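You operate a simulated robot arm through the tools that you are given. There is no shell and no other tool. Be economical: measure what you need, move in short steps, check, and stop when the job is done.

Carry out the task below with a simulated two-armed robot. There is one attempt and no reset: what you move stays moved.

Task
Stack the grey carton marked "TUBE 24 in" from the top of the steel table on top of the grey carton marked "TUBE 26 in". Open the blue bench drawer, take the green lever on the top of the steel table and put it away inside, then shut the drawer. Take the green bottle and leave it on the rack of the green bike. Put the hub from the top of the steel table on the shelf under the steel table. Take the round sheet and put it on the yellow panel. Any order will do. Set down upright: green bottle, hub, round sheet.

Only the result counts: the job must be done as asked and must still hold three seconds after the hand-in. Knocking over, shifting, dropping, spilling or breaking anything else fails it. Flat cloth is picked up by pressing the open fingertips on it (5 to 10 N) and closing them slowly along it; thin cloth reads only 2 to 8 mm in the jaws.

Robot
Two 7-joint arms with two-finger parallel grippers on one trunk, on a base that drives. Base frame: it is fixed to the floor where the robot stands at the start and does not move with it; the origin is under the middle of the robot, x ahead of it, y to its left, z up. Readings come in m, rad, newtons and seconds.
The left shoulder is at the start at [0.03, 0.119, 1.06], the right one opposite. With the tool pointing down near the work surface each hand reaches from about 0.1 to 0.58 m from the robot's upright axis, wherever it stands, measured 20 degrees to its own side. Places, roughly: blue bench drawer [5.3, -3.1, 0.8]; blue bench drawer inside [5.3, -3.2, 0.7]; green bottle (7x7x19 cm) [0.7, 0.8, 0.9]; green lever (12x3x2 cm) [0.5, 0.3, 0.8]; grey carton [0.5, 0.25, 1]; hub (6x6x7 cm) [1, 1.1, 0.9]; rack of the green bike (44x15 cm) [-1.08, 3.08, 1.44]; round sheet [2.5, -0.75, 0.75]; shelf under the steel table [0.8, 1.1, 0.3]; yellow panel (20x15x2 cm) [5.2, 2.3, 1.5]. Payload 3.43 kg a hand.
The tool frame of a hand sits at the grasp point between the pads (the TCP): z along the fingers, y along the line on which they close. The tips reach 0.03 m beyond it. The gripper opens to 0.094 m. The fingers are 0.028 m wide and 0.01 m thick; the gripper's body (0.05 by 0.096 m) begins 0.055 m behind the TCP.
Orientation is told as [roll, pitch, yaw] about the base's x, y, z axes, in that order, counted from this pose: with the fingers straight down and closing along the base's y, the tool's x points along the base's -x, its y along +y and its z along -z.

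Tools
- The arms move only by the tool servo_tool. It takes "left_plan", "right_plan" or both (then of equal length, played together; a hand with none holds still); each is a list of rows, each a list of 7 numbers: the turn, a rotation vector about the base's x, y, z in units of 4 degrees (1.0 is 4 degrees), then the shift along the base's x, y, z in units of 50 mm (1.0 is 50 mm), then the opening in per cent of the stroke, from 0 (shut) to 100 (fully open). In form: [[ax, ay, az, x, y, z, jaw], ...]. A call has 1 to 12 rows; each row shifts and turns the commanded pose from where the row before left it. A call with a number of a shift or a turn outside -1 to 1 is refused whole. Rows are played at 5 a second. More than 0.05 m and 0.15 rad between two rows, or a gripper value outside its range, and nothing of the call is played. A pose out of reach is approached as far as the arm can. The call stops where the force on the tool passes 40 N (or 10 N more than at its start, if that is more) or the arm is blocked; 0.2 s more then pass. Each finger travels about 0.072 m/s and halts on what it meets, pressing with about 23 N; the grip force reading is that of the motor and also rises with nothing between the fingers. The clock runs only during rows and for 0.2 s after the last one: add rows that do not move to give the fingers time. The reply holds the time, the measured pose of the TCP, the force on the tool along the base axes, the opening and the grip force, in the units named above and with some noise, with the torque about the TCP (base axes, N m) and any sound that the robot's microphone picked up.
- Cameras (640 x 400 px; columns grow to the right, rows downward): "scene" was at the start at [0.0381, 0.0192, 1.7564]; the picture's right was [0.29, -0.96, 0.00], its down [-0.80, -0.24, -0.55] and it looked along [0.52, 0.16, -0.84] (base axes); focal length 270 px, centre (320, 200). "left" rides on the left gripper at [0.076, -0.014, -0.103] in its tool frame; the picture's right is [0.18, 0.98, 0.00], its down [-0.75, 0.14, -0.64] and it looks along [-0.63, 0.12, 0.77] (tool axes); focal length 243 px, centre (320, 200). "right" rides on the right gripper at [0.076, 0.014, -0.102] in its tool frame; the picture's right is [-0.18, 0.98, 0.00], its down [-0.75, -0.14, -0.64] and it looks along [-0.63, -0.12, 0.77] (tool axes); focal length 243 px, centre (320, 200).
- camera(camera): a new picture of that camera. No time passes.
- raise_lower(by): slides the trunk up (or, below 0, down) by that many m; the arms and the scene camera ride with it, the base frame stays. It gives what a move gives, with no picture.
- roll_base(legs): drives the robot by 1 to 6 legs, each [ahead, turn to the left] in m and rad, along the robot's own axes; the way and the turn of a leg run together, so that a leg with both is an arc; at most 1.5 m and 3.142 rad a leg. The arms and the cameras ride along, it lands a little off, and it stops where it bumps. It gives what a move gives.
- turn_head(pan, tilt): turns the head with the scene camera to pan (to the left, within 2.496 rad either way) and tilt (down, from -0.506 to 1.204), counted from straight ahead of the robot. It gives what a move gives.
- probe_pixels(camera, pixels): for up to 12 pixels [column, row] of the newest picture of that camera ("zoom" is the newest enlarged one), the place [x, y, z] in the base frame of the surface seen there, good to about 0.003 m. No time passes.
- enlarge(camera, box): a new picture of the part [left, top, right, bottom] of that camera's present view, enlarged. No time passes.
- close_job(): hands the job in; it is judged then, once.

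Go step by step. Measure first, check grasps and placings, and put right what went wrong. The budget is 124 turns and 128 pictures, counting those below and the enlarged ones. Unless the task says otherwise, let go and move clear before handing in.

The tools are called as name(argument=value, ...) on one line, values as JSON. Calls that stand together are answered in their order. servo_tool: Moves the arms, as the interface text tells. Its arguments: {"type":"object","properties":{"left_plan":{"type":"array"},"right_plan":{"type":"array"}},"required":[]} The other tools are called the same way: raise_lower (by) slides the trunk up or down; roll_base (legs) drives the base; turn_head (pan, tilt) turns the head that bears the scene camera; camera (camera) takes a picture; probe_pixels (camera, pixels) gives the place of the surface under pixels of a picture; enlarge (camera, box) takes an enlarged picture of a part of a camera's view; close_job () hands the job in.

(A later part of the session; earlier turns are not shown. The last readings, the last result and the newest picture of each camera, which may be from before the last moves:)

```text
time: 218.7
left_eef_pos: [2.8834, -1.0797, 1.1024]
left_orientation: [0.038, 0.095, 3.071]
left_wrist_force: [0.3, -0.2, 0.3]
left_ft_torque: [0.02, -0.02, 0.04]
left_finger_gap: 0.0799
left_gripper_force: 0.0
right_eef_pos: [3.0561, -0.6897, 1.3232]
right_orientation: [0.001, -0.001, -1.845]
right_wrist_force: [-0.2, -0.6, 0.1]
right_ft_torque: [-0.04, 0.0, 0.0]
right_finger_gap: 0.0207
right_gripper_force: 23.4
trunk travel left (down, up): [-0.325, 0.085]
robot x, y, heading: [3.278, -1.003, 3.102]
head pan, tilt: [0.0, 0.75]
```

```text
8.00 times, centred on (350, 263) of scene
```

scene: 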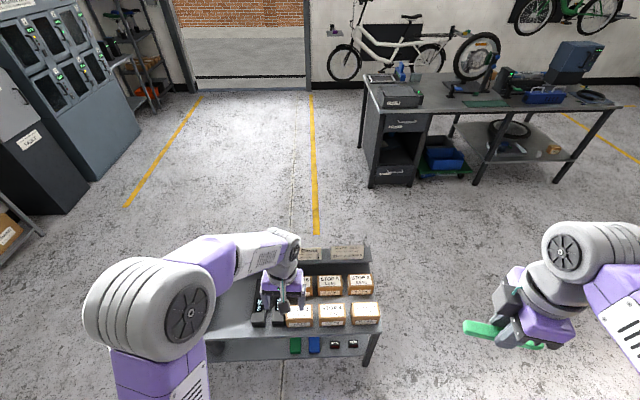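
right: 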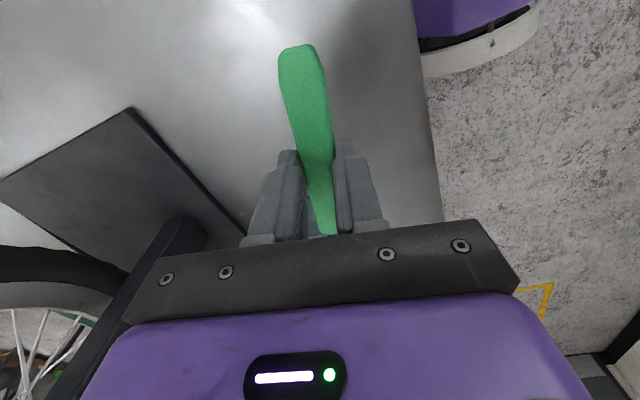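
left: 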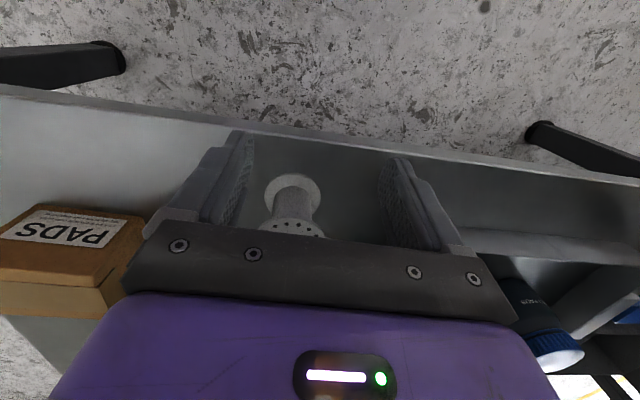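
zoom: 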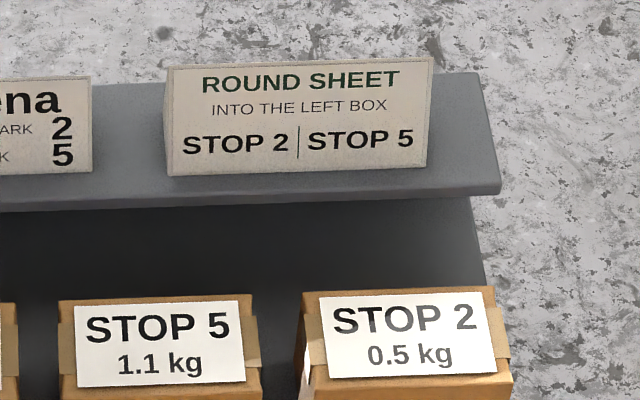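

The sheet is a tent card: ridge at x 2.406, y −0.915…−0.748, z 0.695, base 0.615. Before choosing the grasp I look at the yellow panel.

turn_head(pan=-2.06, tilt=0.1)

camera(camera="scene")

```text
time: 220.7
left_eef_pos: [2.8833, -1.08, 1.1027]
left_orientation: [0.038, 0.096, 3.072]
left_wrist_force: [-1.1, -0.7, -0.1]
left_ft_torque: [-0.06, 0.03, -0.02]
left_finger_gap: 0.08
left_gripper_force: 0.0
right_eef_pos: [3.0576, -0.6885, 1.3234]
right_orientation: [0.0, 0.001, -1.844]
right_wrist_force: [-0.2, -1.5, -0.7]
right_ft_torque: [0.04, -0.02, 0.02]
right_finger_gap: 0.0209
right_gripper_force: 22.7
trunk travel left (down, up): [-0.325, 0.085]
robot x, y, heading: [3.2745, -1.003, 3.102]
head pan, tilt: [-2.059, 0.099]
```

```text
36 pictures are left
```

scene: 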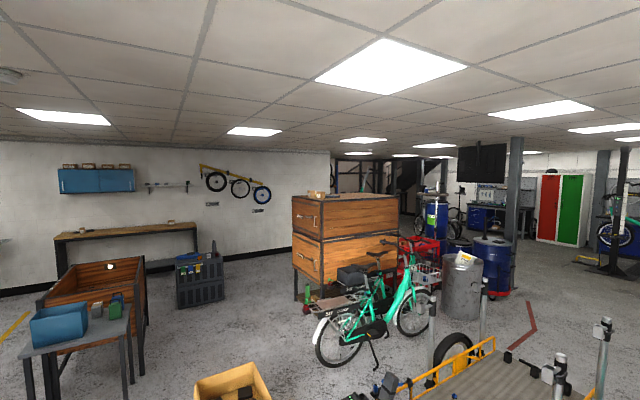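

enlarge(camera="scene", box=[270, 175, 500, 319])

probe_pixels(camera="scene", pixels=[[316, 195], [345, 200], [300, 198], [398, 198], [294, 232], [305, 292], [462, 258], [466, 300], [480, 252], [340, 360], [420, 330], [345, 320]])

```text
2.78 times, centred on (385, 247) of scene
```

zoom: 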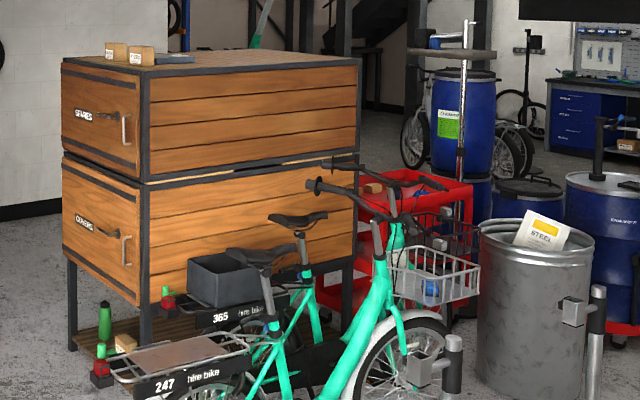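

```text
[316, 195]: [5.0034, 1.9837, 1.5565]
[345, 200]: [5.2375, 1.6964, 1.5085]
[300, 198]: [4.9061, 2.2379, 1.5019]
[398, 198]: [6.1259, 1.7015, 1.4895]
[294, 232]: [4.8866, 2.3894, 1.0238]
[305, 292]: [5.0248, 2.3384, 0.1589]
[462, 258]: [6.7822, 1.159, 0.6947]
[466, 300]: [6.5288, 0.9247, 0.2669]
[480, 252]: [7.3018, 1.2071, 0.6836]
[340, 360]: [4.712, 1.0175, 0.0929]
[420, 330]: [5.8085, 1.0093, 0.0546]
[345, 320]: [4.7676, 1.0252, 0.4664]
```

The panel should lie flat on top of the wooden cabinet (top z≈1.50), so the card must be gripped with a near-horizontal tool. I drive to the cart's north end, facing along the card.

roll_base(legs=[[0, -1.166], [0.913, 0], [0, 1.207], [0.62, 0], [0, 1.571]])

raise_lower(by=-0.1)

turn_head(pan=0.0, tilt=0.8)

camera(camera="scene")

```text
time: 238.3
left_eef_pos: [2.4064, -0.5374, 1.1027]
left_orientation: [0.039, 0.096, -1.61]
left_wrist_force: [0.5, 0.6, -0.4]
left_ft_torque: [0.0, 0.02, -0.01]
left_finger_gap: 0.08
left_gripper_force: 0.1
right_eef_pos: [2.0104, -0.3774, 1.3231]
right_orientation: [0.001, 0.0, -0.239]
right_wrist_force: [-0.8, 0.3, -0.6]
right_ft_torque: [-0.03, -0.02, 0.0]
right_finger_gap: 0.0209
right_gripper_force: 22.6
trunk travel left (down, up): [-0.325, 0.085]
robot x, y, heading: [2.3172, -0.1486, -1.582]
head pan, tilt: [-2.059, 0.099]
```

```text
time: 239.7
left_eef_pos: [2.4056, -0.5383, 1.0032]
left_orientation: [0.039, 0.097, -1.609]
left_wrist_force: [-0.6, -0.3, 0.5]
left_ft_torque: [0.0, 0.01, -0.03]
left_finger_gap: 0.0799
left_gripper_force: 0.0
right_eef_pos: [2.0109, -0.3775, 1.2233]
right_orientation: [0.0, 0.002, -0.239]
right_wrist_force: [-0.2, 0.8, -0.6]
right_ft_torque: [-0.05, 0.02, 0.01]
right_finger_gap: 0.0209
right_gripper_force: 23.1
trunk travel left (down, up): [-0.225, 0.185]
robot x, y, heading: [2.3153, -0.1476, -1.583]
head pan, tilt: [-2.059, 0.099]
```

```text
time: 241.6
left_eef_pos: [2.4067, -0.5381, 1.0029]
left_orientation: [0.037, 0.095, -1.61]
left_wrist_force: [0.0, -0.4, -0.4]
left_ft_torque: [0.01, 0.02, -0.02]
left_finger_gap: 0.0799
left_gripper_force: 0.0
right_eef_pos: [2.0092, -0.3776, 1.2229]
right_orientation: [0.001, 0.0, -0.239]
right_wrist_force: [0.5, -0.2, -0.4]
right_ft_torque: [0.04, -0.02, 0.0]
right_finger_gap: 0.0207
right_gripper_force: 23.6
trunk travel left (down, up): [-0.225, 0.185]
robot x, y, heading: [2.3165, -0.1481, -1.576]
head pan, tilt: [0.0, 0.799]
```

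```text
34 pictures are left
```

scene: 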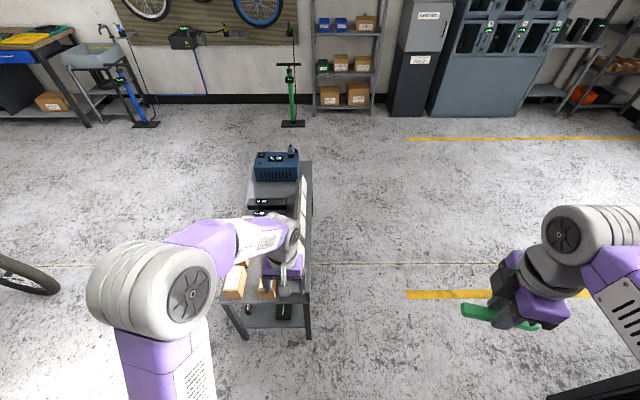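

Lateral alignment is already right (x 2.406). I tilt the tool forward to about 36° down, fixing roll and yaw, and edge the base 8 cm ahead.

roll_base(legs=[[0.08, 0]])

servo_tool(left_plan=[[-0.9, 0.27, 0.28, 0, 0.2, 0.2, 80], [-0.9, 0.27, 0.28, 0, 0.2, 0.2, 80], [-1, 0, 0, 0, 0.2, 0, 80], [-1, 0, 0, 0, 0.2, 0, 80], [-1, 0, 0, 0, 0.2, 0, 80], [-1, 0, 0, 0, 0, 0, 80], [-1, 0, 0, 0, 0, 0, 80], [-1, 0, 0, 0, 0, 0, 80], [-1, 0, 0, 0, 0, 0, 80], [-1, 0, 0, 0, 0, 0, 80], [-1, 0, 0, 0, 0, 0, 80], [-1, 0, 0, 0, 0, 0, 80]])

servo_tool(left_plan=[[-1, 0, 0, 0, 0, 0, 80], [-1, 0, 0, 0, 0, 0, 80], [-1, 0, 0, 0, 0, 0, 80], [-0.2, 0, 0, 0, 0, 0, 80]])

raise_lower(by=-0.2)

camera(camera="left")

```text
time: 242.7
left_eef_pos: [2.4064, -0.6166, 1.0028]
left_orientation: [0.04, 0.096, -1.607]
left_wrist_force: [0.0, -0.5, -0.1]
left_ft_torque: [0.01, 0.0, 0.04]
left_finger_gap: 0.0799
left_gripper_force: 0.0
right_eef_pos: [2.0093, -0.4572, 1.2234]
right_orientation: [-0.001, 0.0, -0.239]
right_wrist_force: [0.5, -0.2, -0.7]
right_ft_torque: [0.03, 0.02, -0.01]
right_finger_gap: 0.021
right_gripper_force: 23.1
trunk travel left (down, up): [-0.225, 0.185]
robot x, y, heading: [2.3151, -0.2229, -1.581]
head pan, tilt: [0.0, 0.799]
```

```text
time: 245.3
left_eef_pos: [2.3883, -0.6039, 1.0384]
left_orientation: [0.001, -0.73, -1.569]
left_wrist_force: [-0.3, -0.6, -0.3]
left_ft_torque: [0.01, 0.04, -0.03]
left_finger_gap: 0.0754
left_gripper_force: 0.0
left hand out of reach, approached as far as the arm can: row 9, 10, 11, 12
right_eef_pos: [2.0094, -0.4564, 1.223]
right_orientation: [0.0, 0.001, -0.239]
right_wrist_force: [-0.5, 0.0, -0.3]
right_ft_torque: [0.01, 0.02, -0.03]
right_finger_gap: 0.021
right_gripper_force: 22.9
trunk travel left (down, up): [-0.225, 0.185]
robot x, y, heading: [2.3124, -0.2255, -1.582]
head pan, tilt: [0.0, 0.799]
```

```text
time: 246.3
left_eef_pos: [2.3726, -0.6341, 1.0496]
left_orientation: [0.002, -0.952, -1.57]
left_wrist_force: [-0.1, -0.2, -0.5]
left_ft_torque: [0.01, 0.0, -0.01]
left_finger_gap: 0.0753
left_gripper_force: 0.0
left hand out of reach, approached as far as the arm can: row 1, 2, 3
right_eef_pos: [2.0099, -0.456, 1.2232]
right_orientation: [0.001, 0.0, -0.24]
right_wrist_force: [0.0, 0.7, 0.3]
right_ft_torque: [0.03, 0.01, 0.03]
right_finger_gap: 0.0208
right_gripper_force: 22.7
trunk travel left (down, up): [-0.225, 0.185]
robot x, y, heading: [2.3185, -0.2268, -1.579]
head pan, tilt: [0.0, 0.799]
```

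```text
time: 248.5
left_eef_pos: [2.3736, -0.6334, 0.8498]
left_orientation: [0.002, -0.952, -1.569]
left_wrist_force: [-0.3, 0.7, 1.1]
left_ft_torque: [0.01, 0.02, 0.01]
left_finger_gap: 0.0753
left_gripper_force: 0.0
right_eef_pos: [2.0093, -0.4571, 1.0236]
right_orientation: [-0.001, 0.001, -0.239]
right_wrist_force: [0.6, -0.6, -0.2]
right_ft_torque: [0.02, 0.02, 0.03]
right_finger_gap: 0.0207
right_gripper_force: 22.9
trunk travel left (down, up): [-0.025, 0.385]
robot x, y, heading: [2.3164, -0.2266, -1.583]
head pan, tilt: [0.0, 0.799]
```

```text
33 pictures are left
```

left: 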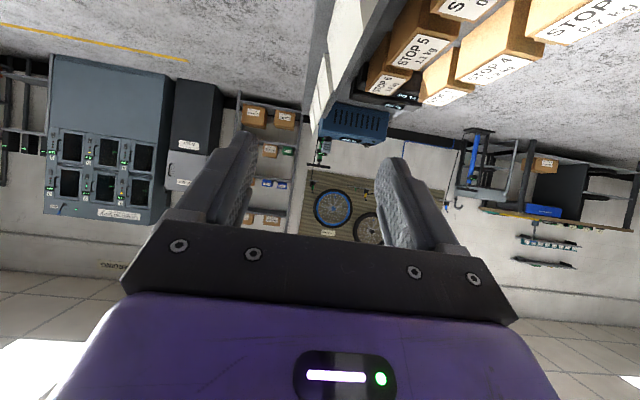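

I extend forward over the card's near end, staying above it.

servo_tool(left_plan=[[0, 0, 0, 0.165, -0.835, -0.1, 80], [0, 0, 0, 0.165, -0.835, -0.1, 80], [0, 0, 0, 0.165, -0.835, -0.2, 80], [0, 0, 0, 0.165, -0.835, -0.3, 80], [0, 0, 0, 0, 0, -0.5, 80], [0, 0, 0, 0, 0, 0, 80]])

camera(camera="left")

```text
time: 249.9
left_eef_pos: [2.4049, -0.8016, 0.7899]
left_orientation: [0.002, -0.951, -1.567]
left_wrist_force: [0.1, 0.4, 0.6]
left_ft_torque: [0.0, 0.0, 0.02]
left_finger_gap: 0.0754
left_gripper_force: 0.0
right_eef_pos: [2.0091, -0.4564, 1.0237]
right_orientation: [0.0, 0.0, -0.239]
right_wrist_force: [-0.8, -0.8, -0.3]
right_ft_torque: [-0.01, 0.0, -0.01]
right_finger_gap: 0.0208
right_gripper_force: 23.2
trunk travel left (down, up): [-0.025, 0.385]
robot x, y, heading: [2.3142, -0.225, -1.58]
head pan, tilt: [0.0, 0.799]
```

```text
32 pictures are left
```

left: 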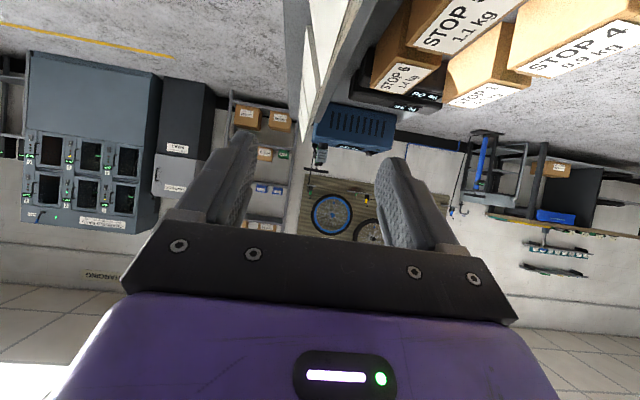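

Over the card, centred. Descend to z 0.655 straddling it.

servo_tool(left_plan=[[0, 0, 0, 0.02, 0, -0.7, 80], [0, 0, 0, 0, 0, -0.7, 80], [0, 0, 0, 0, 0, -0.6, 80], [0, 0, 0, 0, 0, -0.4, 80], [0, 0, 0, 0, 0, -0.3, 80], [0, 0, 0, 0, 0, 0, 80]])

camera(camera="left")

enlarge(camera="scene", box=[200, 200, 340, 300])

```text
time: 251.3
left_eef_pos: [2.406, -0.7994, 0.6561]
left_orientation: [0.003, -0.954, -1.571]
left_wrist_force: [-0.9, 11.8, 21.2]
left_ft_torque: [0.47, 0.0, 0.04]
left_finger_gap: 0.0751
left_gripper_force: 0.0
right_eef_pos: [2.0093, -0.4546, 1.0245]
right_orientation: [-0.003, -0.001, -0.239]
right_wrist_force: [-0.2, -0.4, -0.6]
right_ft_torque: [0.0, 0.01, -0.02]
right_finger_gap: 0.0207
right_gripper_force: 23.2
trunk travel left (down, up): [-0.025, 0.385]
robot x, y, heading: [2.3164, -0.2211, -1.577]
head pan, tilt: [0.0, 0.799]
```

```text
31 pictures are left
```

left: 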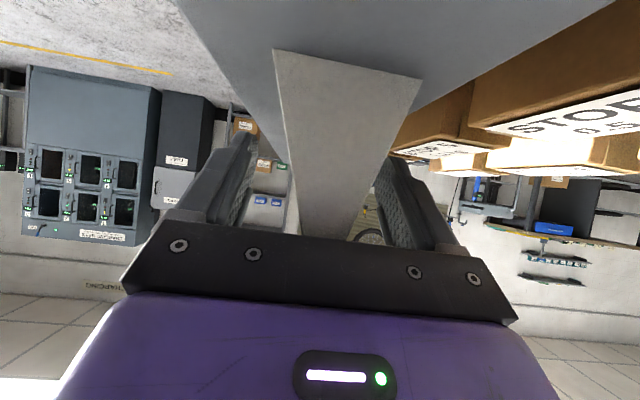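

```text
4.00 times, centred on (270, 250) of scene
```

zoom: 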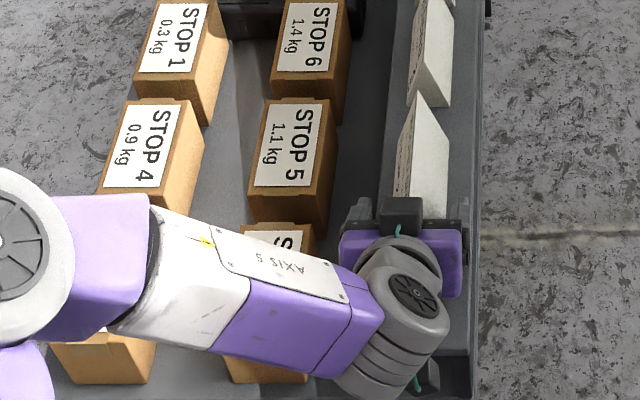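

The palm touched the card's end (21 N). I back off 13 mm along the tool, then close gently on the faces.

servo_tool(left_plan=[[0, 0, 0, 0, 0.24, 0.08, 80], [0, 0, 0, 0, 0.02, 0, 80], [0, 0, 0, 0, 0, 0, 60], [0, 0, 0, 0, 0, 0, 45], [0, 0, 0, 0, 0, 0, 35], [0, 0, 0, 0, 0, 0, 30], [0, 0, 0, 0, 0, 0, 30]])

camera(camera="left")

```text
time: 252.9
left_eef_pos: [2.4059, -0.788, 0.6569]
left_orientation: [0.002, -0.952, -1.569]
left_wrist_force: [-0.6, -0.7, -0.3]
left_ft_torque: [0.02, 0.02, 0.03]
left_finger_gap: 0.0386
left_gripper_force: 23.0
right_eef_pos: [2.01, -0.4564, 1.0226]
right_orientation: [-0.001, 0.0, -0.239]
right_wrist_force: [-0.4, -0.7, -0.3]
right_ft_torque: [-0.02, -0.02, 0.01]
right_finger_gap: 0.0206
right_gripper_force: 23.1
trunk travel left (down, up): [-0.025, 0.385]
robot x, y, heading: [2.3149, -0.2265, -1.572]
head pan, tilt: [0.0, 0.799]
```

```text
29 pictures are left
```

left: 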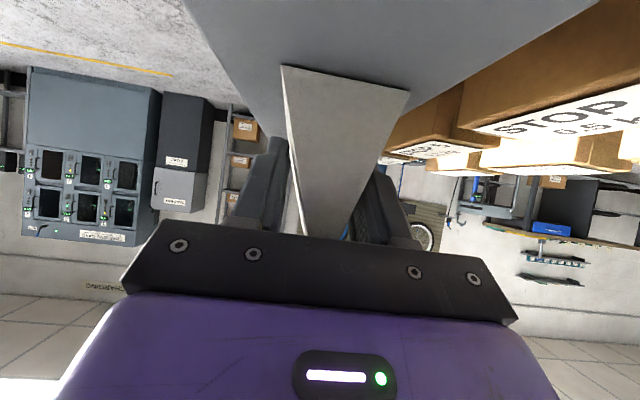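

Gripping at 0.0386. I lift slowly 6 cm and check.

servo_tool(left_plan=[[0, 0, 0, 0, 0, 0.2, 20], [0, 0, 0, 0, 0, 0.2, 20], [0, 0, 0, 0, 0, 0.4, 20], [0, 0, 0, 0, 0, 0.5, 20], [0, 0, 0, 0, 0, 0, 20]])

camera(camera="left")

```text
time: 254.1
left_eef_pos: [2.4062, -0.7885, 0.725]
left_orientation: [0.002, -0.952, -1.569]
left_wrist_force: [-0.3, 1.3, 0.6]
left_ft_torque: [0.02, 0.01, -0.01]
left_finger_gap: 0.0383
left_gripper_force: 22.5
right_eef_pos: [2.0097, -0.456, 1.023]
right_orientation: [-0.001, 0.0, -0.238]
right_wrist_force: [0.2, -0.2, 0.0]
right_ft_torque: [0.0, -0.01, -0.05]
right_finger_gap: 0.0206
right_gripper_force: 22.6
trunk travel left (down, up): [-0.025, 0.385]
robot x, y, heading: [2.3147, -0.2263, -1.58]
head pan, tilt: [0.0, 0.799]
```

```text
28 pictures are left
```

left: 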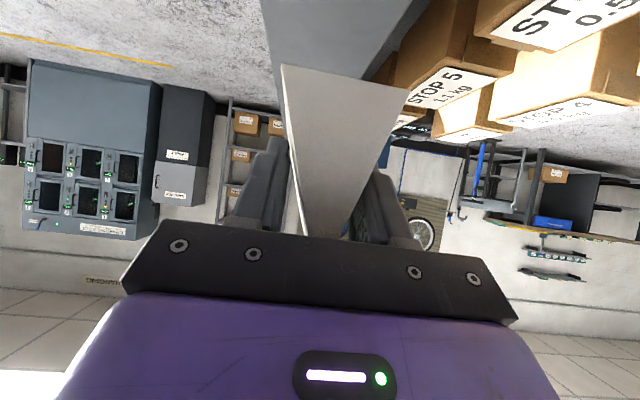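

The sheet is held, base ≈4.2 cm below the TCP, centre ≈4.5 cm ahead. I raise the trunk, back off, turn toward the cabinet and survey.

raise_lower(by=0.385)

roll_base(legs=[[-0.3, 0], [0, 2.38]])

turn_head(pan=0.1, tilt=0.4)

camera(camera="scene")

```text
time: 257.8
left_eef_pos: [2.407, -0.7883, 1.1091]
left_orientation: [0.002, -0.952, -1.569]
left_wrist_force: [-0.1, -0.1, -0.6]
left_ft_torque: [0.01, -0.02, -0.03]
left_finger_gap: 0.0372
left_gripper_force: 22.7
right_eef_pos: [2.0098, -0.4564, 1.4073]
right_orientation: [0.0, 0.0, -0.239]
right_wrist_force: [-0.2, -0.3, -0.1]
right_ft_torque: [0.01, 0.0, 0.04]
right_finger_gap: 0.0207
right_gripper_force: 22.9
trunk travel left (down, up): [-0.41, 0.0]
robot x, y, heading: [2.3124, -0.2243, -1.584]
head pan, tilt: [0.0, 0.799]
```

```text
time: 265.6
left_eef_pos: [2.6197, 0.5595, 1.1101]
left_orientation: [0.001, -0.952, 0.853]
left_wrist_force: [0.8, -0.5, -0.6]
left_ft_torque: [0.01, -0.02, 0.01]
left_finger_gap: 0.0355
left_gripper_force: 23.3
right_eef_pos: [2.7009, 0.0476, 1.4081]
right_orientation: [0.0, 0.0, 2.184]
right_wrist_force: [0.5, 0.2, -0.3]
right_ft_torque: [-0.02, -0.03, 0.03]
right_finger_gap: 0.0207
right_gripper_force: 22.4
trunk travel left (down, up): [-0.41, 0.0]
robot x, y, heading: [2.3133, 0.0736, 0.851]
head pan, tilt: [0.0, 0.799]
```

```text
time: 266.4
left_eef_pos: [2.6201, 0.5568, 1.1094]
left_orientation: [0.002, -0.953, 0.854]
left_wrist_force: [0.0, -0.4, -0.4]
left_ft_torque: [0.0, -0.02, 0.0]
left_finger_gap: 0.0355
left_gripper_force: 22.8
right_eef_pos: [2.6997, 0.047, 1.4075]
right_orientation: [0.0, 0.0, 2.183]
right_wrist_force: [0.7, 0.9, -0.4]
right_ft_torque: [0.0, 0.01, -0.01]
right_finger_gap: 0.0208
right_gripper_force: 23.6
trunk travel left (down, up): [-0.41, 0.0]
robot x, y, heading: [2.3163, 0.0764, 0.842]
head pan, tilt: [0.099, 0.4]
```

```text
27 pictures are left
```

scene: 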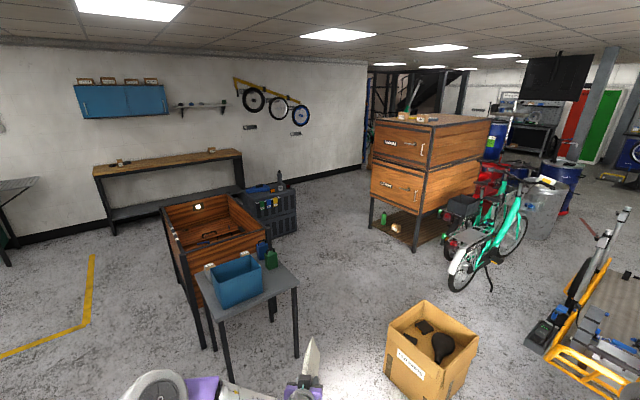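

The gap is slowly shrinking (0.038→0.0355), so the card creeps; I must be quick. One zoom on the cabinet top and probes to plan the path.

enlarge(camera="scene", box=[360, 90, 510, 184])

probe_pixels(camera="scene", pixels=[[296, 355], [298, 290], [275, 320], [265, 240], [297, 228], [390, 370], [473, 335], [425, 305], [450, 285], [413, 248], [372, 225], [330, 250]])

```text
4.26 times, centred on (435, 137) of scene
```

zoom: 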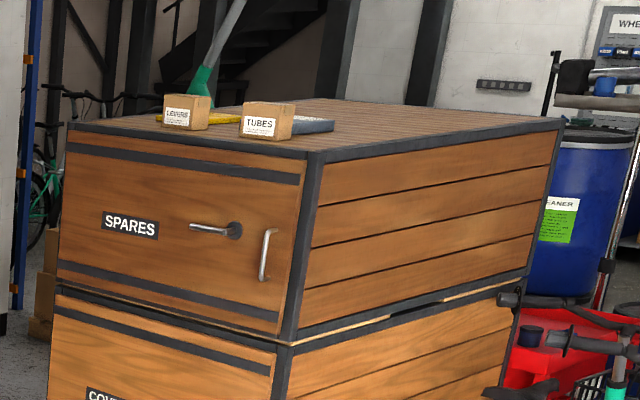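

```text
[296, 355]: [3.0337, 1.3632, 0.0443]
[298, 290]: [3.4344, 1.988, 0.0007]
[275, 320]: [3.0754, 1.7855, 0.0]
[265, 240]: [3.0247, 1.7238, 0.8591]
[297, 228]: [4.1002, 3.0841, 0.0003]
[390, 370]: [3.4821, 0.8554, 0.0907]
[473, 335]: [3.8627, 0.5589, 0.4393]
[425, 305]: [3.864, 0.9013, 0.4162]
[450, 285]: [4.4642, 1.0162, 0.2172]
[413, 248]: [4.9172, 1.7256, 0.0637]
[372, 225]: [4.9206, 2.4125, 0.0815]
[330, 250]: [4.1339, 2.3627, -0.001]
```

A yellow panel shows at zoom (225,118), behind the LEVERS box, reachable from the cabinet's north side. The way there is a ~0.66 m gap between the small table's leg and the cardboard box, so I check my base's footprint first.

turn_head(pan=2.3, tilt=1.2)

camera(camera="scene")

```text
time: 268.5
left_eef_pos: [2.6193, 0.5584, 1.1098]
left_orientation: [0.002, -0.951, 0.854]
left_wrist_force: [-0.3, 0.7, 0.3]
left_ft_torque: [-0.01, -0.01, -0.02]
left_finger_gap: 0.0352
left_gripper_force: 23.2
right_eef_pos: [2.6995, 0.0468, 1.409]
right_orientation: [0.0, 0.0, 2.183]
right_wrist_force: [0.6, -0.1, 0.7]
right_ft_torque: [-0.01, -0.02, 0.02]
right_finger_gap: 0.0209
right_gripper_force: 22.9
trunk travel left (down, up): [-0.41, 0.0]
robot x, y, heading: [2.3181, 0.0724, 0.848]
head pan, tilt: [2.3, 1.201]
```

```text
25 pictures are left
```

scene: 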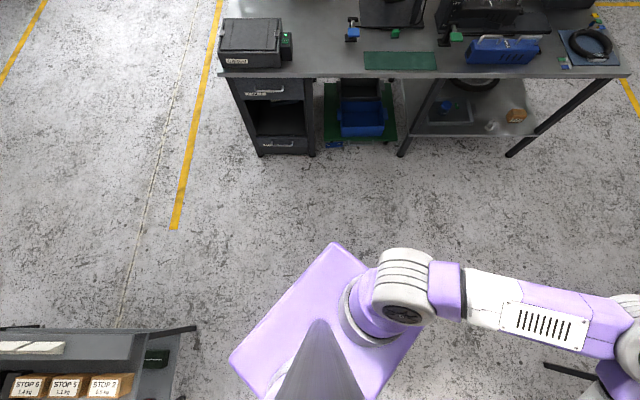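

probe_pixels(camera="scene", pixels=[[335, 247], [234, 358], [285, 300], [262, 395], [400, 370], [330, 240], [225, 355]])

```text
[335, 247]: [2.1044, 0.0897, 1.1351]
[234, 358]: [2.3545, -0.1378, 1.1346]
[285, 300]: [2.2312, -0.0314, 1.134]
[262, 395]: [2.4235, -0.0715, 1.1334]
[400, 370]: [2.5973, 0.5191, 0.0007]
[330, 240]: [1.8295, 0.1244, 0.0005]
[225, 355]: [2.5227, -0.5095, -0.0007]
```

No base sticks out visibly beyond the 0.34 m wide body, so the gap is passable. I raise the card above cabinet height, drive to just before the gap and check.

servo_tool(left_plan=[[0, 0, 0, -0.096, -0.109, 0.945, 15], [0, 0, 0, -0.096, -0.109, 0.945, 15], [0, 0, 0, -0.096, -0.109, 0.945, 15], [0, 0, 0, -0.096, -0.109, 0.945, 15], [0, 0, 0, -0.096, -0.109, 0.945, 15], [0, 0, 0, -0.096, -0.109, 0.945, 15], [0, 0, 0, -0.096, -0.109, 0.945, 15], [0, 0, 0, -0.096, -0.109, 0.945, 15], [0, 0, 0, -0.096, -0.109, 0.945, 15], [0, 0, 0, -0.096, -0.109, 0.945, 15], [0, 0, 0, -0.096, -0.109, 0.945, 15]])

roll_base(legs=[[0, 0.1], [0.707, 0], [0, -0.213]])

turn_head(pan=0.0, tilt=0.7)

camera(camera="scene")

```text
time: 270.9
left_eef_pos: [2.5655, 0.4979, 1.6273]
left_orientation: [0.004, -0.95, 0.852]
left_wrist_force: [-0.2, 1.2, 0.1]
left_ft_torque: [-0.01, 0.02, 0.0]
left_finger_gap: 0.0348
left_gripper_force: 23.2
right_eef_pos: [2.7005, 0.0471, 1.4079]
right_orientation: [-0.001, 0.001, 2.183]
right_wrist_force: [0.0, 0.2, -0.5]
right_ft_torque: [-0.02, 0.01, 0.01]
right_finger_gap: 0.0208
right_gripper_force: 23.4
trunk travel left (down, up): [-0.41, 0.0]
robot x, y, heading: [2.3175, 0.0757, 0.842]
head pan, tilt: [2.3, 1.201]
```

```text
time: 276.1
left_eef_pos: [3.0254, 1.0431, 1.6285]
left_orientation: [0.0, -0.953, 0.744]
left_wrist_force: [-0.2, 0.0, 0.5]
left_ft_torque: [0.02, -0.01, 0.0]
left_finger_gap: 0.0334
left_gripper_force: 22.7
right_eef_pos: [3.1102, 0.5803, 1.4078]
right_orientation: [0.0, 0.0, 2.075]
right_wrist_force: [-0.4, -0.2, -0.3]
right_ft_torque: [0.01, 0.02, 0.0]
right_finger_gap: 0.0207
right_gripper_force: 22.6
trunk travel left (down, up): [-0.41, 0.0]
robot x, y, heading: [2.7333, 0.6523, 0.738]
head pan, tilt: [2.3, 1.201]
```

```text
time: 278.2
left_eef_pos: [3.0239, 1.0433, 1.6264]
left_orientation: [0.002, -0.952, 0.747]
left_wrist_force: [0.3, -0.8, -0.1]
left_ft_torque: [-0.03, 0.02, 0.01]
left_finger_gap: 0.0325
left_gripper_force: 22.9
right_eef_pos: [3.1097, 0.5807, 1.4086]
right_orientation: [-0.001, 0.002, 2.076]
right_wrist_force: [0.7, 0.4, 0.5]
right_ft_torque: [0.0, -0.01, 0.02]
right_finger_gap: 0.0207
right_gripper_force: 22.9
trunk travel left (down, up): [-0.41, 0.0]
robot x, y, heading: [2.7328, 0.6524, 0.738]
head pan, tilt: [0.0, 0.7]
```

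```text
24 pictures are left
```

scene: 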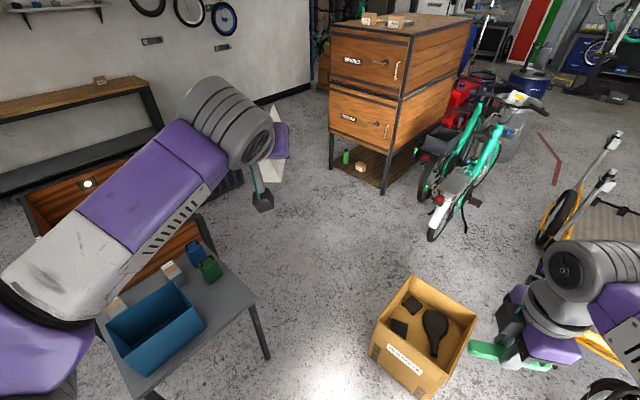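

Position is right for the gap (2.733, 0.652, heading 0.738). I drive through, round the cabinet's corner and turn to face its north side, in one go.

roll_base(legs=[[1.45, 0], [0, 0.241], [1.326, 0], [0, -0.587], [0.6, 0], [0, -1.963]])

camera(camera="scene")

```text
time: 294.9
left_eef_pos: [4.9709, 3.0495, 1.6265]
left_orientation: [0.0, -0.951, 0.415]
left_wrist_force: [-0.5, 0.9, 0.1]
left_ft_torque: [0.02, 0.0, 0.0]
left_finger_gap: 0.0292
left_gripper_force: 22.6
right_eef_pos: [4.8965, 2.5826, 1.4082]
right_orientation: [0.012, -0.001, 1.719]
right_wrist_force: [-3.9, 0.5, 1.1]
right_ft_torque: [-0.11, -0.54, -0.35]
right_finger_gap: 0.0207
right_gripper_force: 23.0
trunk travel left (down, up): [-0.41, 0.0]
robot x, y, heading: [4.5679, 2.7705, 0.405]
head pan, tilt: [0.0, 0.7]
stopped in leg 5: the force on the tool passed its limit at 77 N (the readings are from after the stop); the commanded pose is now the measured one
```

```text
23 pictures are left
```

scene: 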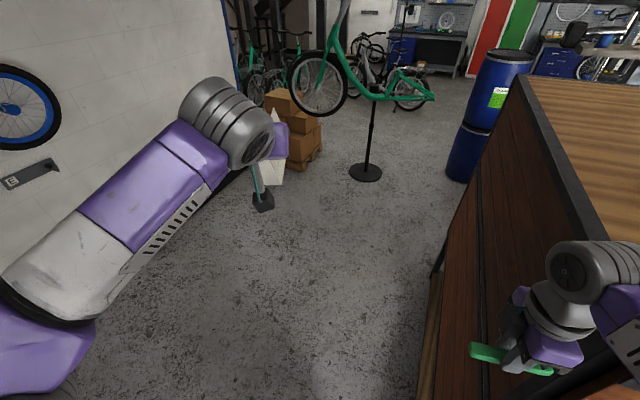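

The right hand brushed the cabinet corner. I draw it in, then finish the move a little further north.

servo_tool(right_plan=[[0, 0, 0, -0.62, 0.6, 0.1, 0], [0, 0, 0, -0.62, 0.6, 0.1, 0], [0, 0, 0, -0.62, 0.6, 0.1, 0]])

roll_base(legs=[[0, -0.02], [0.578, 0], [0, -1.956]])

camera(camera="scene")

```text
time: 295.7
left_eef_pos: [4.9717, 3.0495, 1.627]
left_orientation: [0.001, -0.949, 0.415]
left_wrist_force: [-0.4, 0.3, -1.1]
left_ft_torque: [-0.02, -0.02, 0.02]
left_finger_gap: 0.029
left_gripper_force: 23.0
right_eef_pos: [4.8028, 2.6718, 1.4214]
right_orientation: [0.014, -0.001, 1.719]
right_wrist_force: [-1.0, -0.2, -0.4]
right_ft_torque: [-0.04, -0.01, 0.01]
right_finger_gap: 0.0207
right_gripper_force: 23.7
trunk travel left (down, up): [-0.41, 0.0]
robot x, y, heading: [4.5645, 2.7702, 0.407]
head pan, tilt: [0.0, 0.7]
```

```text
time: 304.0
left_eef_pos: [5.2034, 2.5101, 1.6265]
left_orientation: [0.002, -0.95, -1.539]
left_wrist_force: [0.6, 0.2, -0.1]
left_ft_torque: [-0.01, -0.01, 0.07]
left_finger_gap: 0.0271
left_gripper_force: 23.3
right_eef_pos: [4.9141, 2.8072, 1.4234]
right_orientation: [0.015, -0.004, -0.23]
right_wrist_force: [0.9, -0.5, -0.2]
right_ft_torque: [0.0, 0.02, -0.02]
right_finger_gap: 0.0206
right_gripper_force: 23.5
trunk travel left (down, up): [-0.41, 0.0]
robot x, y, heading: [5.0976, 2.9874, -1.545]
head pan, tilt: [0.0, 0.7]
```

```text
22 pictures are left
```

scene: 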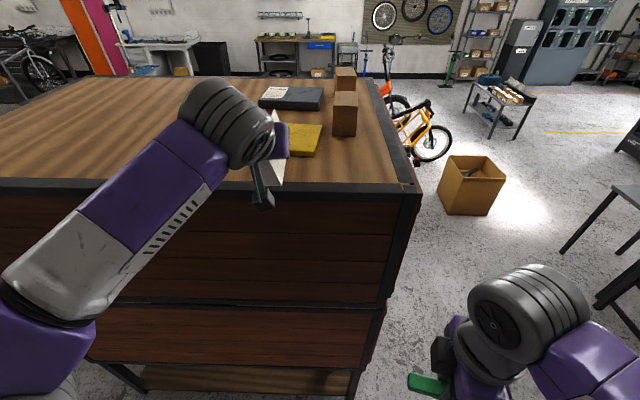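

The yellow panel is at (305,140). I probe it and the card.

probe_pixels(camera="scene", pixels=[[321, 126], [316, 155], [300, 125], [300, 156], [292, 156], [288, 126], [335, 130], [345, 95], [280, 182], [283, 155], [272, 185], [275, 115]])

camera(camera="left")

enlarge(camera="scene", box=[230, 90, 370, 215])

```text
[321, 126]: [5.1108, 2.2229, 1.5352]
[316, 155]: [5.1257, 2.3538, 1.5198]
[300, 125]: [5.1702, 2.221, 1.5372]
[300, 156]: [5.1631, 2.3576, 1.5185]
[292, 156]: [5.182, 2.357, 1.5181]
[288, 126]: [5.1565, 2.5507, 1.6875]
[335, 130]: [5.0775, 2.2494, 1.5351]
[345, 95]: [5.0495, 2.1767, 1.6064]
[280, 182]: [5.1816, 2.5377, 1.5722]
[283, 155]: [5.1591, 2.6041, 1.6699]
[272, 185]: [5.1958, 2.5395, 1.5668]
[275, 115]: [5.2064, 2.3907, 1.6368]
```

```text
21 pictures are left
```

left: 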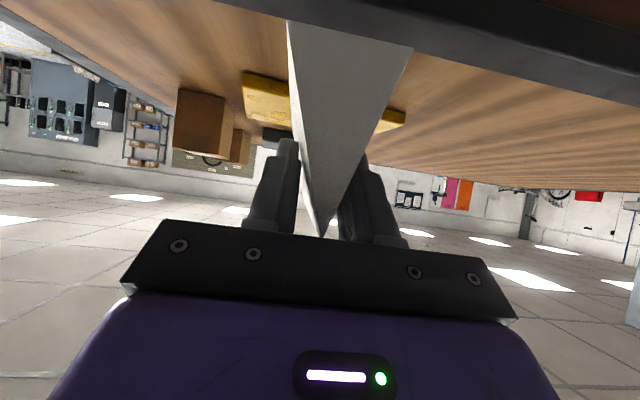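

```text
3.20 times, centred on (300, 152) of scene
```

zoom: 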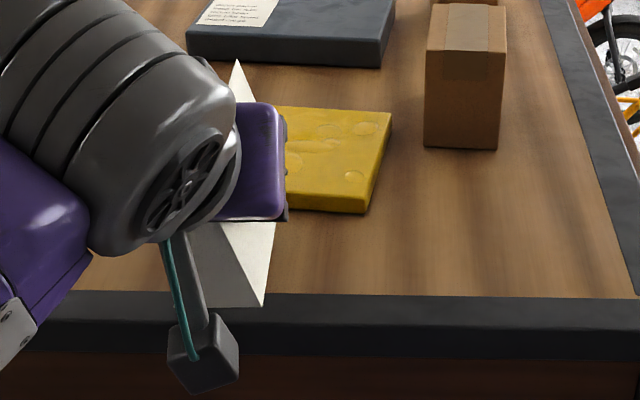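

Panel: top z 1.535, y 2.21–2.36, x ≈5.105–5.305. The card's base is ≈1.563 now, centre y ≈2.457. I drive in 0.13 and reach the rest with the arm.

roll_base(legs=[[0.13, 0]])

servo_tool(left_plan=[[0, 0, -0.23, 0, -0.4, 0, 10], [0, 0, -0.23, 0, -0.4, 0, 10], [0, 0, 0, 0, 0, -0.15, 10]])

enlarge(camera="scene", box=[230, 90, 370, 215])

camera(camera="left")

```text
time: 305.3
left_eef_pos: [5.207, 2.3826, 1.6271]
left_orientation: [0.001, -0.953, -1.538]
left_wrist_force: [-0.1, 0.6, 0.1]
left_ft_torque: [0.0, 0.02, 0.03]
left_finger_gap: 0.0271
left_gripper_force: 23.1
right_eef_pos: [4.9187, 2.6776, 1.4219]
right_orientation: [0.013, -0.001, -0.231]
right_wrist_force: [0.5, 0.5, -0.8]
right_ft_torque: [-0.02, -0.03, -0.01]
right_finger_gap: 0.0208
right_gripper_force: 23.3
trunk travel left (down, up): [-0.41, 0.0]
robot x, y, heading: [5.0968, 2.8607, -1.547]
head pan, tilt: [0.0, 0.7]
```

```text
time: 306.1
left_eef_pos: [5.2069, 2.3401, 1.619]
left_orientation: [0.004, -0.952, -1.571]
left_wrist_force: [0.1, 0.3, -0.1]
left_ft_torque: [0.02, 0.01, 0.02]
left_finger_gap: 0.027
left_gripper_force: 23.1
right_eef_pos: [4.9195, 2.6778, 1.4227]
right_orientation: [0.013, -0.001, -0.233]
right_wrist_force: [-0.3, 0.4, -0.6]
right_ft_torque: [0.03, 0.0, -0.02]
right_finger_gap: 0.021
right_gripper_force: 23.6
trunk travel left (down, up): [-0.41, 0.0]
robot x, y, heading: [5.0996, 2.8575, -1.543]
head pan, tilt: [0.0, 0.7]
```

```text
3.20 times, centred on (300, 152) of scene
```

zoom: 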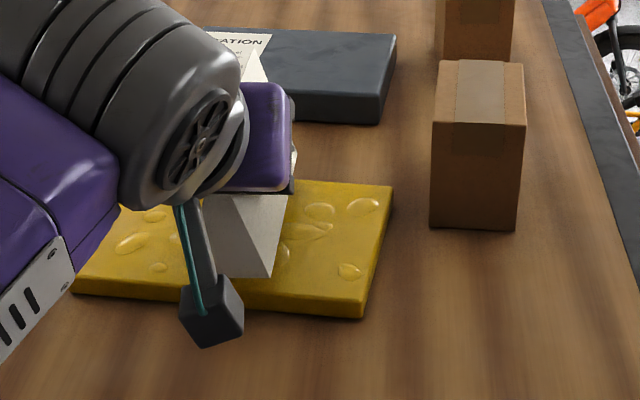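

```text
18 pictures are left
```

left: 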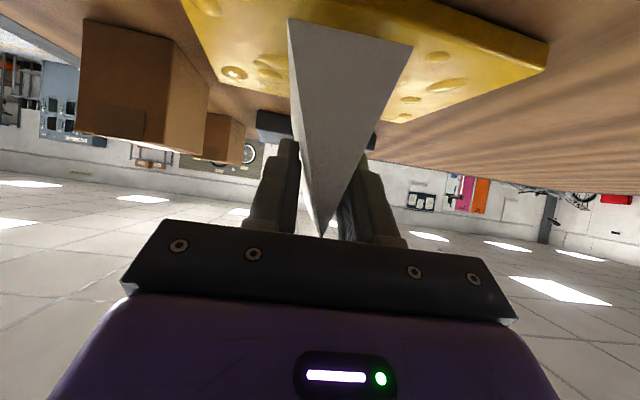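

The card hangs over the panel. I lower 16 mm and then probe for contact.

servo_tool(left_plan=[[0, 0, 0, 0, 0, -0.2, 10], [0, 0, 0, 0, 0, -0.08, 10], [0, 0, 0, 0, 0, -0.04, 10], [0, 0, 0, 0, 0, 0, 10]])

```text
time: 307.1
left_eef_pos: [5.2078, 2.3393, 1.6027]
left_orientation: [0.001, -0.951, -1.567]
left_wrist_force: [0.2, 0.4, -0.1]
left_ft_torque: [0.0, 0.04, 0.02]
left_finger_gap: 0.0267
left_gripper_force: 23.1
right_eef_pos: [4.9185, 2.6762, 1.4223]
right_orientation: [0.015, -0.002, -0.233]
right_wrist_force: [0.7, 0.1, -0.8]
right_ft_torque: [0.0, -0.01, 0.02]
right_finger_gap: 0.021
right_gripper_force: 23.5
trunk travel left (down, up): [-0.41, 0.0]
robot x, y, heading: [5.0998, 2.8603, -1.547]
head pan, tilt: [0.0, 0.7]
```

servo_tool(left_plan=[[0, 0, 0, 0, 0, -0.04, 10], [0, 0, 0, 0, 0, -0.04, 10], [0, 0, 0, 0, 0, 0, 10]])

enlarge(camera="scene", box=[250, 120, 340, 190])

```text
time: 307.9
left_eef_pos: [5.207, 2.3405, 1.599]
left_orientation: [0.002, -0.952, -1.571]
left_wrist_force: [-0.2, 0.2, -0.4]
left_ft_torque: [-0.02, 0.0, -0.03]
left_finger_gap: 0.0263
left_gripper_force: 23.0
right_eef_pos: [4.9183, 2.6779, 1.4216]
right_orientation: [0.014, -0.001, -0.232]
right_wrist_force: [0.8, -0.2, -0.5]
right_ft_torque: [-0.03, -0.02, 0.02]
right_finger_gap: 0.0207
right_gripper_force: 23.0
trunk travel left (down, up): [-0.41, 0.0]
robot x, y, heading: [5.0992, 2.8564, -1.542]
head pan, tilt: [0.0, 0.7]
```

```text
5.71 times, centred on (295, 155) of scene
```

zoom: 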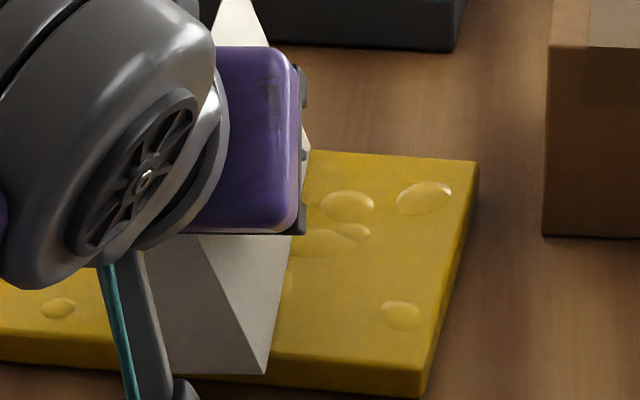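

probe_pixels(camera="zoom", pixels=[[260, 366], [265, 368], [200, 366], [285, 360], [285, 345], [275, 300], [470, 165], [425, 355], [240, 20]])

```text
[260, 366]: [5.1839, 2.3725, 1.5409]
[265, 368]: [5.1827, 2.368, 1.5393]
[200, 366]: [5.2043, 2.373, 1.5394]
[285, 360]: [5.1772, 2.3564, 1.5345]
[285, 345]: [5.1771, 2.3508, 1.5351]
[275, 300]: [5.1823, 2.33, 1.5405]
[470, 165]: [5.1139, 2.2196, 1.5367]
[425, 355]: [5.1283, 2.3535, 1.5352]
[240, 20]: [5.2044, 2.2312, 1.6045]
```

Near end of the card at y 2.371, base z ≈1.538, panel 1.535: centred, 3 mm to go.

servo_tool(left_plan=[[0, 0, 0, 0, 0, -0.03, 10], [0, 0, 0, 0, 0, -0.03, 10], [0, 0, 0, 0, 0, 0, 10]])

```text
time: 308.7
left_eef_pos: [5.2064, 2.3415, 1.5977]
left_orientation: [0.0, -0.957, -1.57]
left_wrist_force: [0.3, -3.7, 12.9]
left_ft_torque: [-0.4, 0.0, 0.01]
left_finger_gap: 0.0261
left_gripper_force: 23.0
right_eef_pos: [4.9191, 2.6768, 1.4232]
right_orientation: [0.015, -0.001, -0.233]
right_wrist_force: [0.3, 0.3, -0.1]
right_ft_torque: [0.0, 0.01, -0.04]
right_finger_gap: 0.0207
right_gripper_force: 22.7
trunk travel left (down, up): [-0.41, 0.0]
robot x, y, heading: [5.0973, 2.8603, -1.541]
head pan, tilt: [0.0, 0.7]
```

Contact (13 N). I open evenly, then withdraw along the tool axis.

servo_tool(left_plan=[[0, 0, 0, 0, 0, 0.02, 25], [0, 0, 0, 0, 0, 0, 40], [0, 0, 0, 0, 0, 0, 60], [0, 0, 0, 0, 0, 0, 80], [0, 0, 0, 0, 0.2, 0.2, 80], [0, 0, 0, 0, 0.5, 0.5, 80], [0, 0, 0, 0, 0.6, 0.6, 80], [0, 0, 0, 0, 0.6, 0.6, 80]])

roll_base(legs=[[-0.2, 0]])

camera(camera="scene")

```text
time: 310.5
left_eef_pos: [5.2076, 2.4368, 1.6923]
left_orientation: [0.002, -0.952, -1.571]
left_wrist_force: [0.3, 1.3, 0.1]
left_ft_torque: [0.01, 0.01, 0.02]
left_finger_gap: 0.0752
left_gripper_force: 0.0
right_eef_pos: [4.9169, 2.6776, 1.4221]
right_orientation: [0.012, -0.003, -0.233]
right_wrist_force: [0.5, 0.6, 0.5]
right_ft_torque: [-0.05, 0.0, 0.0]
right_finger_gap: 0.0208
right_gripper_force: 23.0
trunk travel left (down, up): [-0.41, 0.0]
robot x, y, heading: [5.0998, 2.8602, -1.547]
head pan, tilt: [0.0, 0.7]
```

```text
time: 312.1
left_eef_pos: [5.2026, 2.6336, 1.6912]
left_orientation: [0.004, -0.949, -1.569]
left_wrist_force: [0.4, 0.3, 0.6]
left_ft_torque: [0.04, -0.01, 0.0]
left_finger_gap: 0.0754
left_gripper_force: 0.0
right_eef_pos: [4.9134, 2.8734, 1.4224]
right_orientation: [0.013, -0.003, -0.231]
right_wrist_force: [0.0, 0.4, 0.0]
right_ft_torque: [0.02, -0.02, 0.0]
right_finger_gap: 0.0207
right_gripper_force: 23.0
trunk travel left (down, up): [-0.41, 0.0]
robot x, y, heading: [5.0915, 3.058, -1.55]
head pan, tilt: [0.0, 0.7]
```

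```text
16 pictures are left
```

scene: 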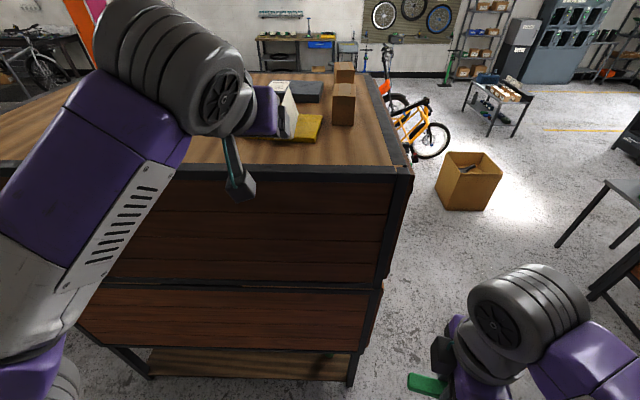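

The sheet stands on the yellow panel. Now I reverse out along the same route (with corrections), since it is known to be clear.

roll_base(legs=[[0, 2.053], [-0.598, 0], [0, 0.479], [-1.373, 0], [0, -0.244]])

probe_pixels(camera="scene", pixels=[[408, 172], [400, 220], [290, 100], [286, 130]])

```text
time: 329.0
left_eef_pos: [4.0704, 1.9899, 1.6927]
left_orientation: [0.005, -0.949, 0.694]
left_wrist_force: [0.2, -0.1, 0.0]
left_ft_torque: [0.0, 0.0, 0.0]
left_finger_gap: 0.0753
left_gripper_force: 0.1
right_eef_pos: [4.0686, 1.615, 1.4224]
right_orientation: [0.014, -0.001, 2.033]
right_wrist_force: [0.2, -0.3, -0.3]
right_ft_torque: [0.01, -0.01, 0.02]
right_finger_gap: 0.0206
right_gripper_force: 22.7
trunk travel left (down, up): [-0.41, 0.0]
robot x, y, heading: [3.8192, 1.6373, 0.714]
head pan, tilt: [0.0, 0.7]
```

```text
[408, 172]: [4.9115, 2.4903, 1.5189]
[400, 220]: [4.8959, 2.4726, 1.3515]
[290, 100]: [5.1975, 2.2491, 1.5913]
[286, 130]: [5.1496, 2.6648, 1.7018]
```

Pose is good. I continue in reverse through the gap and then on toward the bench side of the cart.

roll_base(legs=[[0, 0.023], [-1.466, 0], [0, -2.027], [0.783, 0], [0, 0.09], [0.966, 0]])

```text
time: 350.5
left_eef_pos: [3.4921, -1.4061, 1.6923]
left_orientation: [0.005, -0.951, -1.252]
left_wrist_force: [-0.1, 0.2, -0.2]
left_ft_torque: [0.04, 0.01, 0.02]
left_finger_gap: 0.0752
left_gripper_force: 0.0
right_eef_pos: [3.1435, -1.2669, 1.4233]
right_orientation: [0.014, -0.001, 0.086]
right_wrist_force: [-0.2, 0.1, -0.7]
right_ft_torque: [0.01, -0.02, 0.01]
right_finger_gap: 0.0209
right_gripper_force: 23.2
trunk travel left (down, up): [-0.41, 0.0]
robot x, y, heading: [3.2614, -1.0394, -1.231]
head pan, tilt: [0.0, 0.7]
```

roll_base(legs=[[0, -0.221], [1.169, 0], [0, 1.314], [0.908, 0], [0.908, 0], [0, -1.433]])

turn_head(pan=0.0, tilt=0.7)

camera(camera="scene")

```text
time: 372.5
left_eef_pos: [5.2945, -2.8557, 1.6925]
left_orientation: [0.002, -0.951, -1.562]
left_wrist_force: [-0.6, 0.4, -0.2]
left_ft_torque: [-0.01, -0.02, 0.0]
left_finger_gap: 0.0751
left_gripper_force: 0.1
right_eef_pos: [5.0038, -2.6158, 1.424]
right_orientation: [0.015, -0.002, -0.226]
right_wrist_force: [0.3, 0.1, 0.0]
right_ft_torque: [-0.01, -0.02, 0.0]
right_finger_gap: 0.0213
right_gripper_force: 23.2
trunk travel left (down, up): [-0.41, 0.0]
robot x, y, heading: [5.1875, -2.4364, -1.544]
head pan, tilt: [0.0, 0.7]
```

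```text
time: 373.1
left_eef_pos: [5.2938, -2.8563, 1.6928]
left_orientation: [0.002, -0.951, -1.562]
left_wrist_force: [0.0, 0.0, 0.1]
left_ft_torque: [-0.04, 0.01, 0.02]
left_finger_gap: 0.075
left_gripper_force: 0.0
right_eef_pos: [5.0043, -2.6178, 1.4214]
right_orientation: [0.015, -0.002, -0.224]
right_wrist_force: [-0.5, 1.0, -0.3]
right_ft_torque: [-0.01, -0.01, -0.01]
right_finger_gap: 0.0206
right_gripper_force: 23.4
trunk travel left (down, up): [-0.41, 0.0]
robot x, y, heading: [5.1816, -2.4329, -1.535]
head pan, tilt: [0.0, 0.7]
```

```text
15 pictures are left
```

scene: 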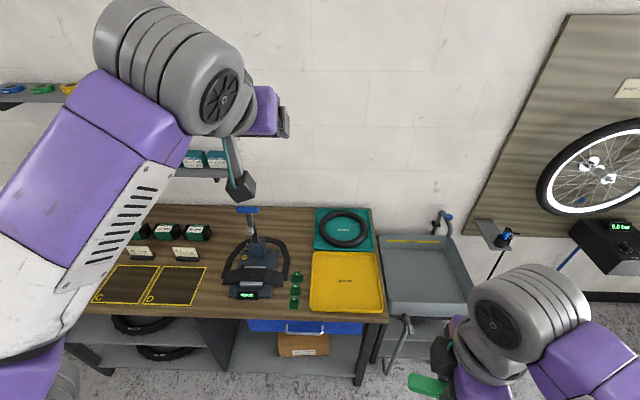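

The blue drawer front is at (305,327) with its handle at (304,333). I measure.

enlarge(camera="scene", box=[220, 290, 400, 400])

```text
3.56 times, centred on (310, 345) of scene
```

zoom: 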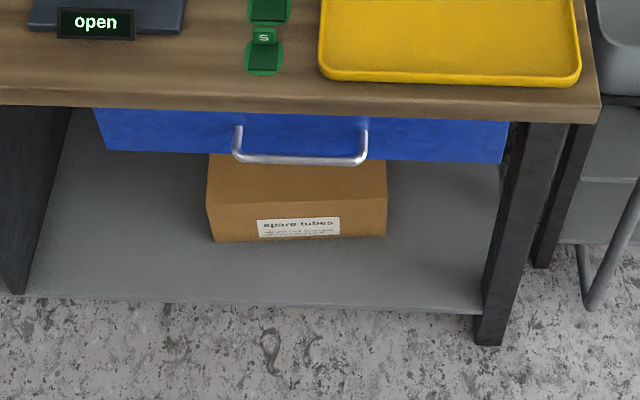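

probe_pixels(camera="zoom", pixels=[[300, 159], [240, 155], [360, 158], [364, 135], [237, 130], [300, 135], [200, 135], [110, 140], [500, 150], [300, 105], [480, 108], [300, 118]])

```text
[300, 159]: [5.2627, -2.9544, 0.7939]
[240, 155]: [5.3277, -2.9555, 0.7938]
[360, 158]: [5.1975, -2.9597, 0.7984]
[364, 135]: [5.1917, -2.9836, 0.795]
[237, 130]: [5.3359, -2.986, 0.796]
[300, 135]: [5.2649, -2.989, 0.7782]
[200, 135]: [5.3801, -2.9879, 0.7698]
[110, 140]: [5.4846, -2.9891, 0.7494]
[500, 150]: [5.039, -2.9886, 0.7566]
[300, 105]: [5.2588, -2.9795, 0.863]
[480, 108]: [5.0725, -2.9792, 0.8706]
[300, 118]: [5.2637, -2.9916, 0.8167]
```

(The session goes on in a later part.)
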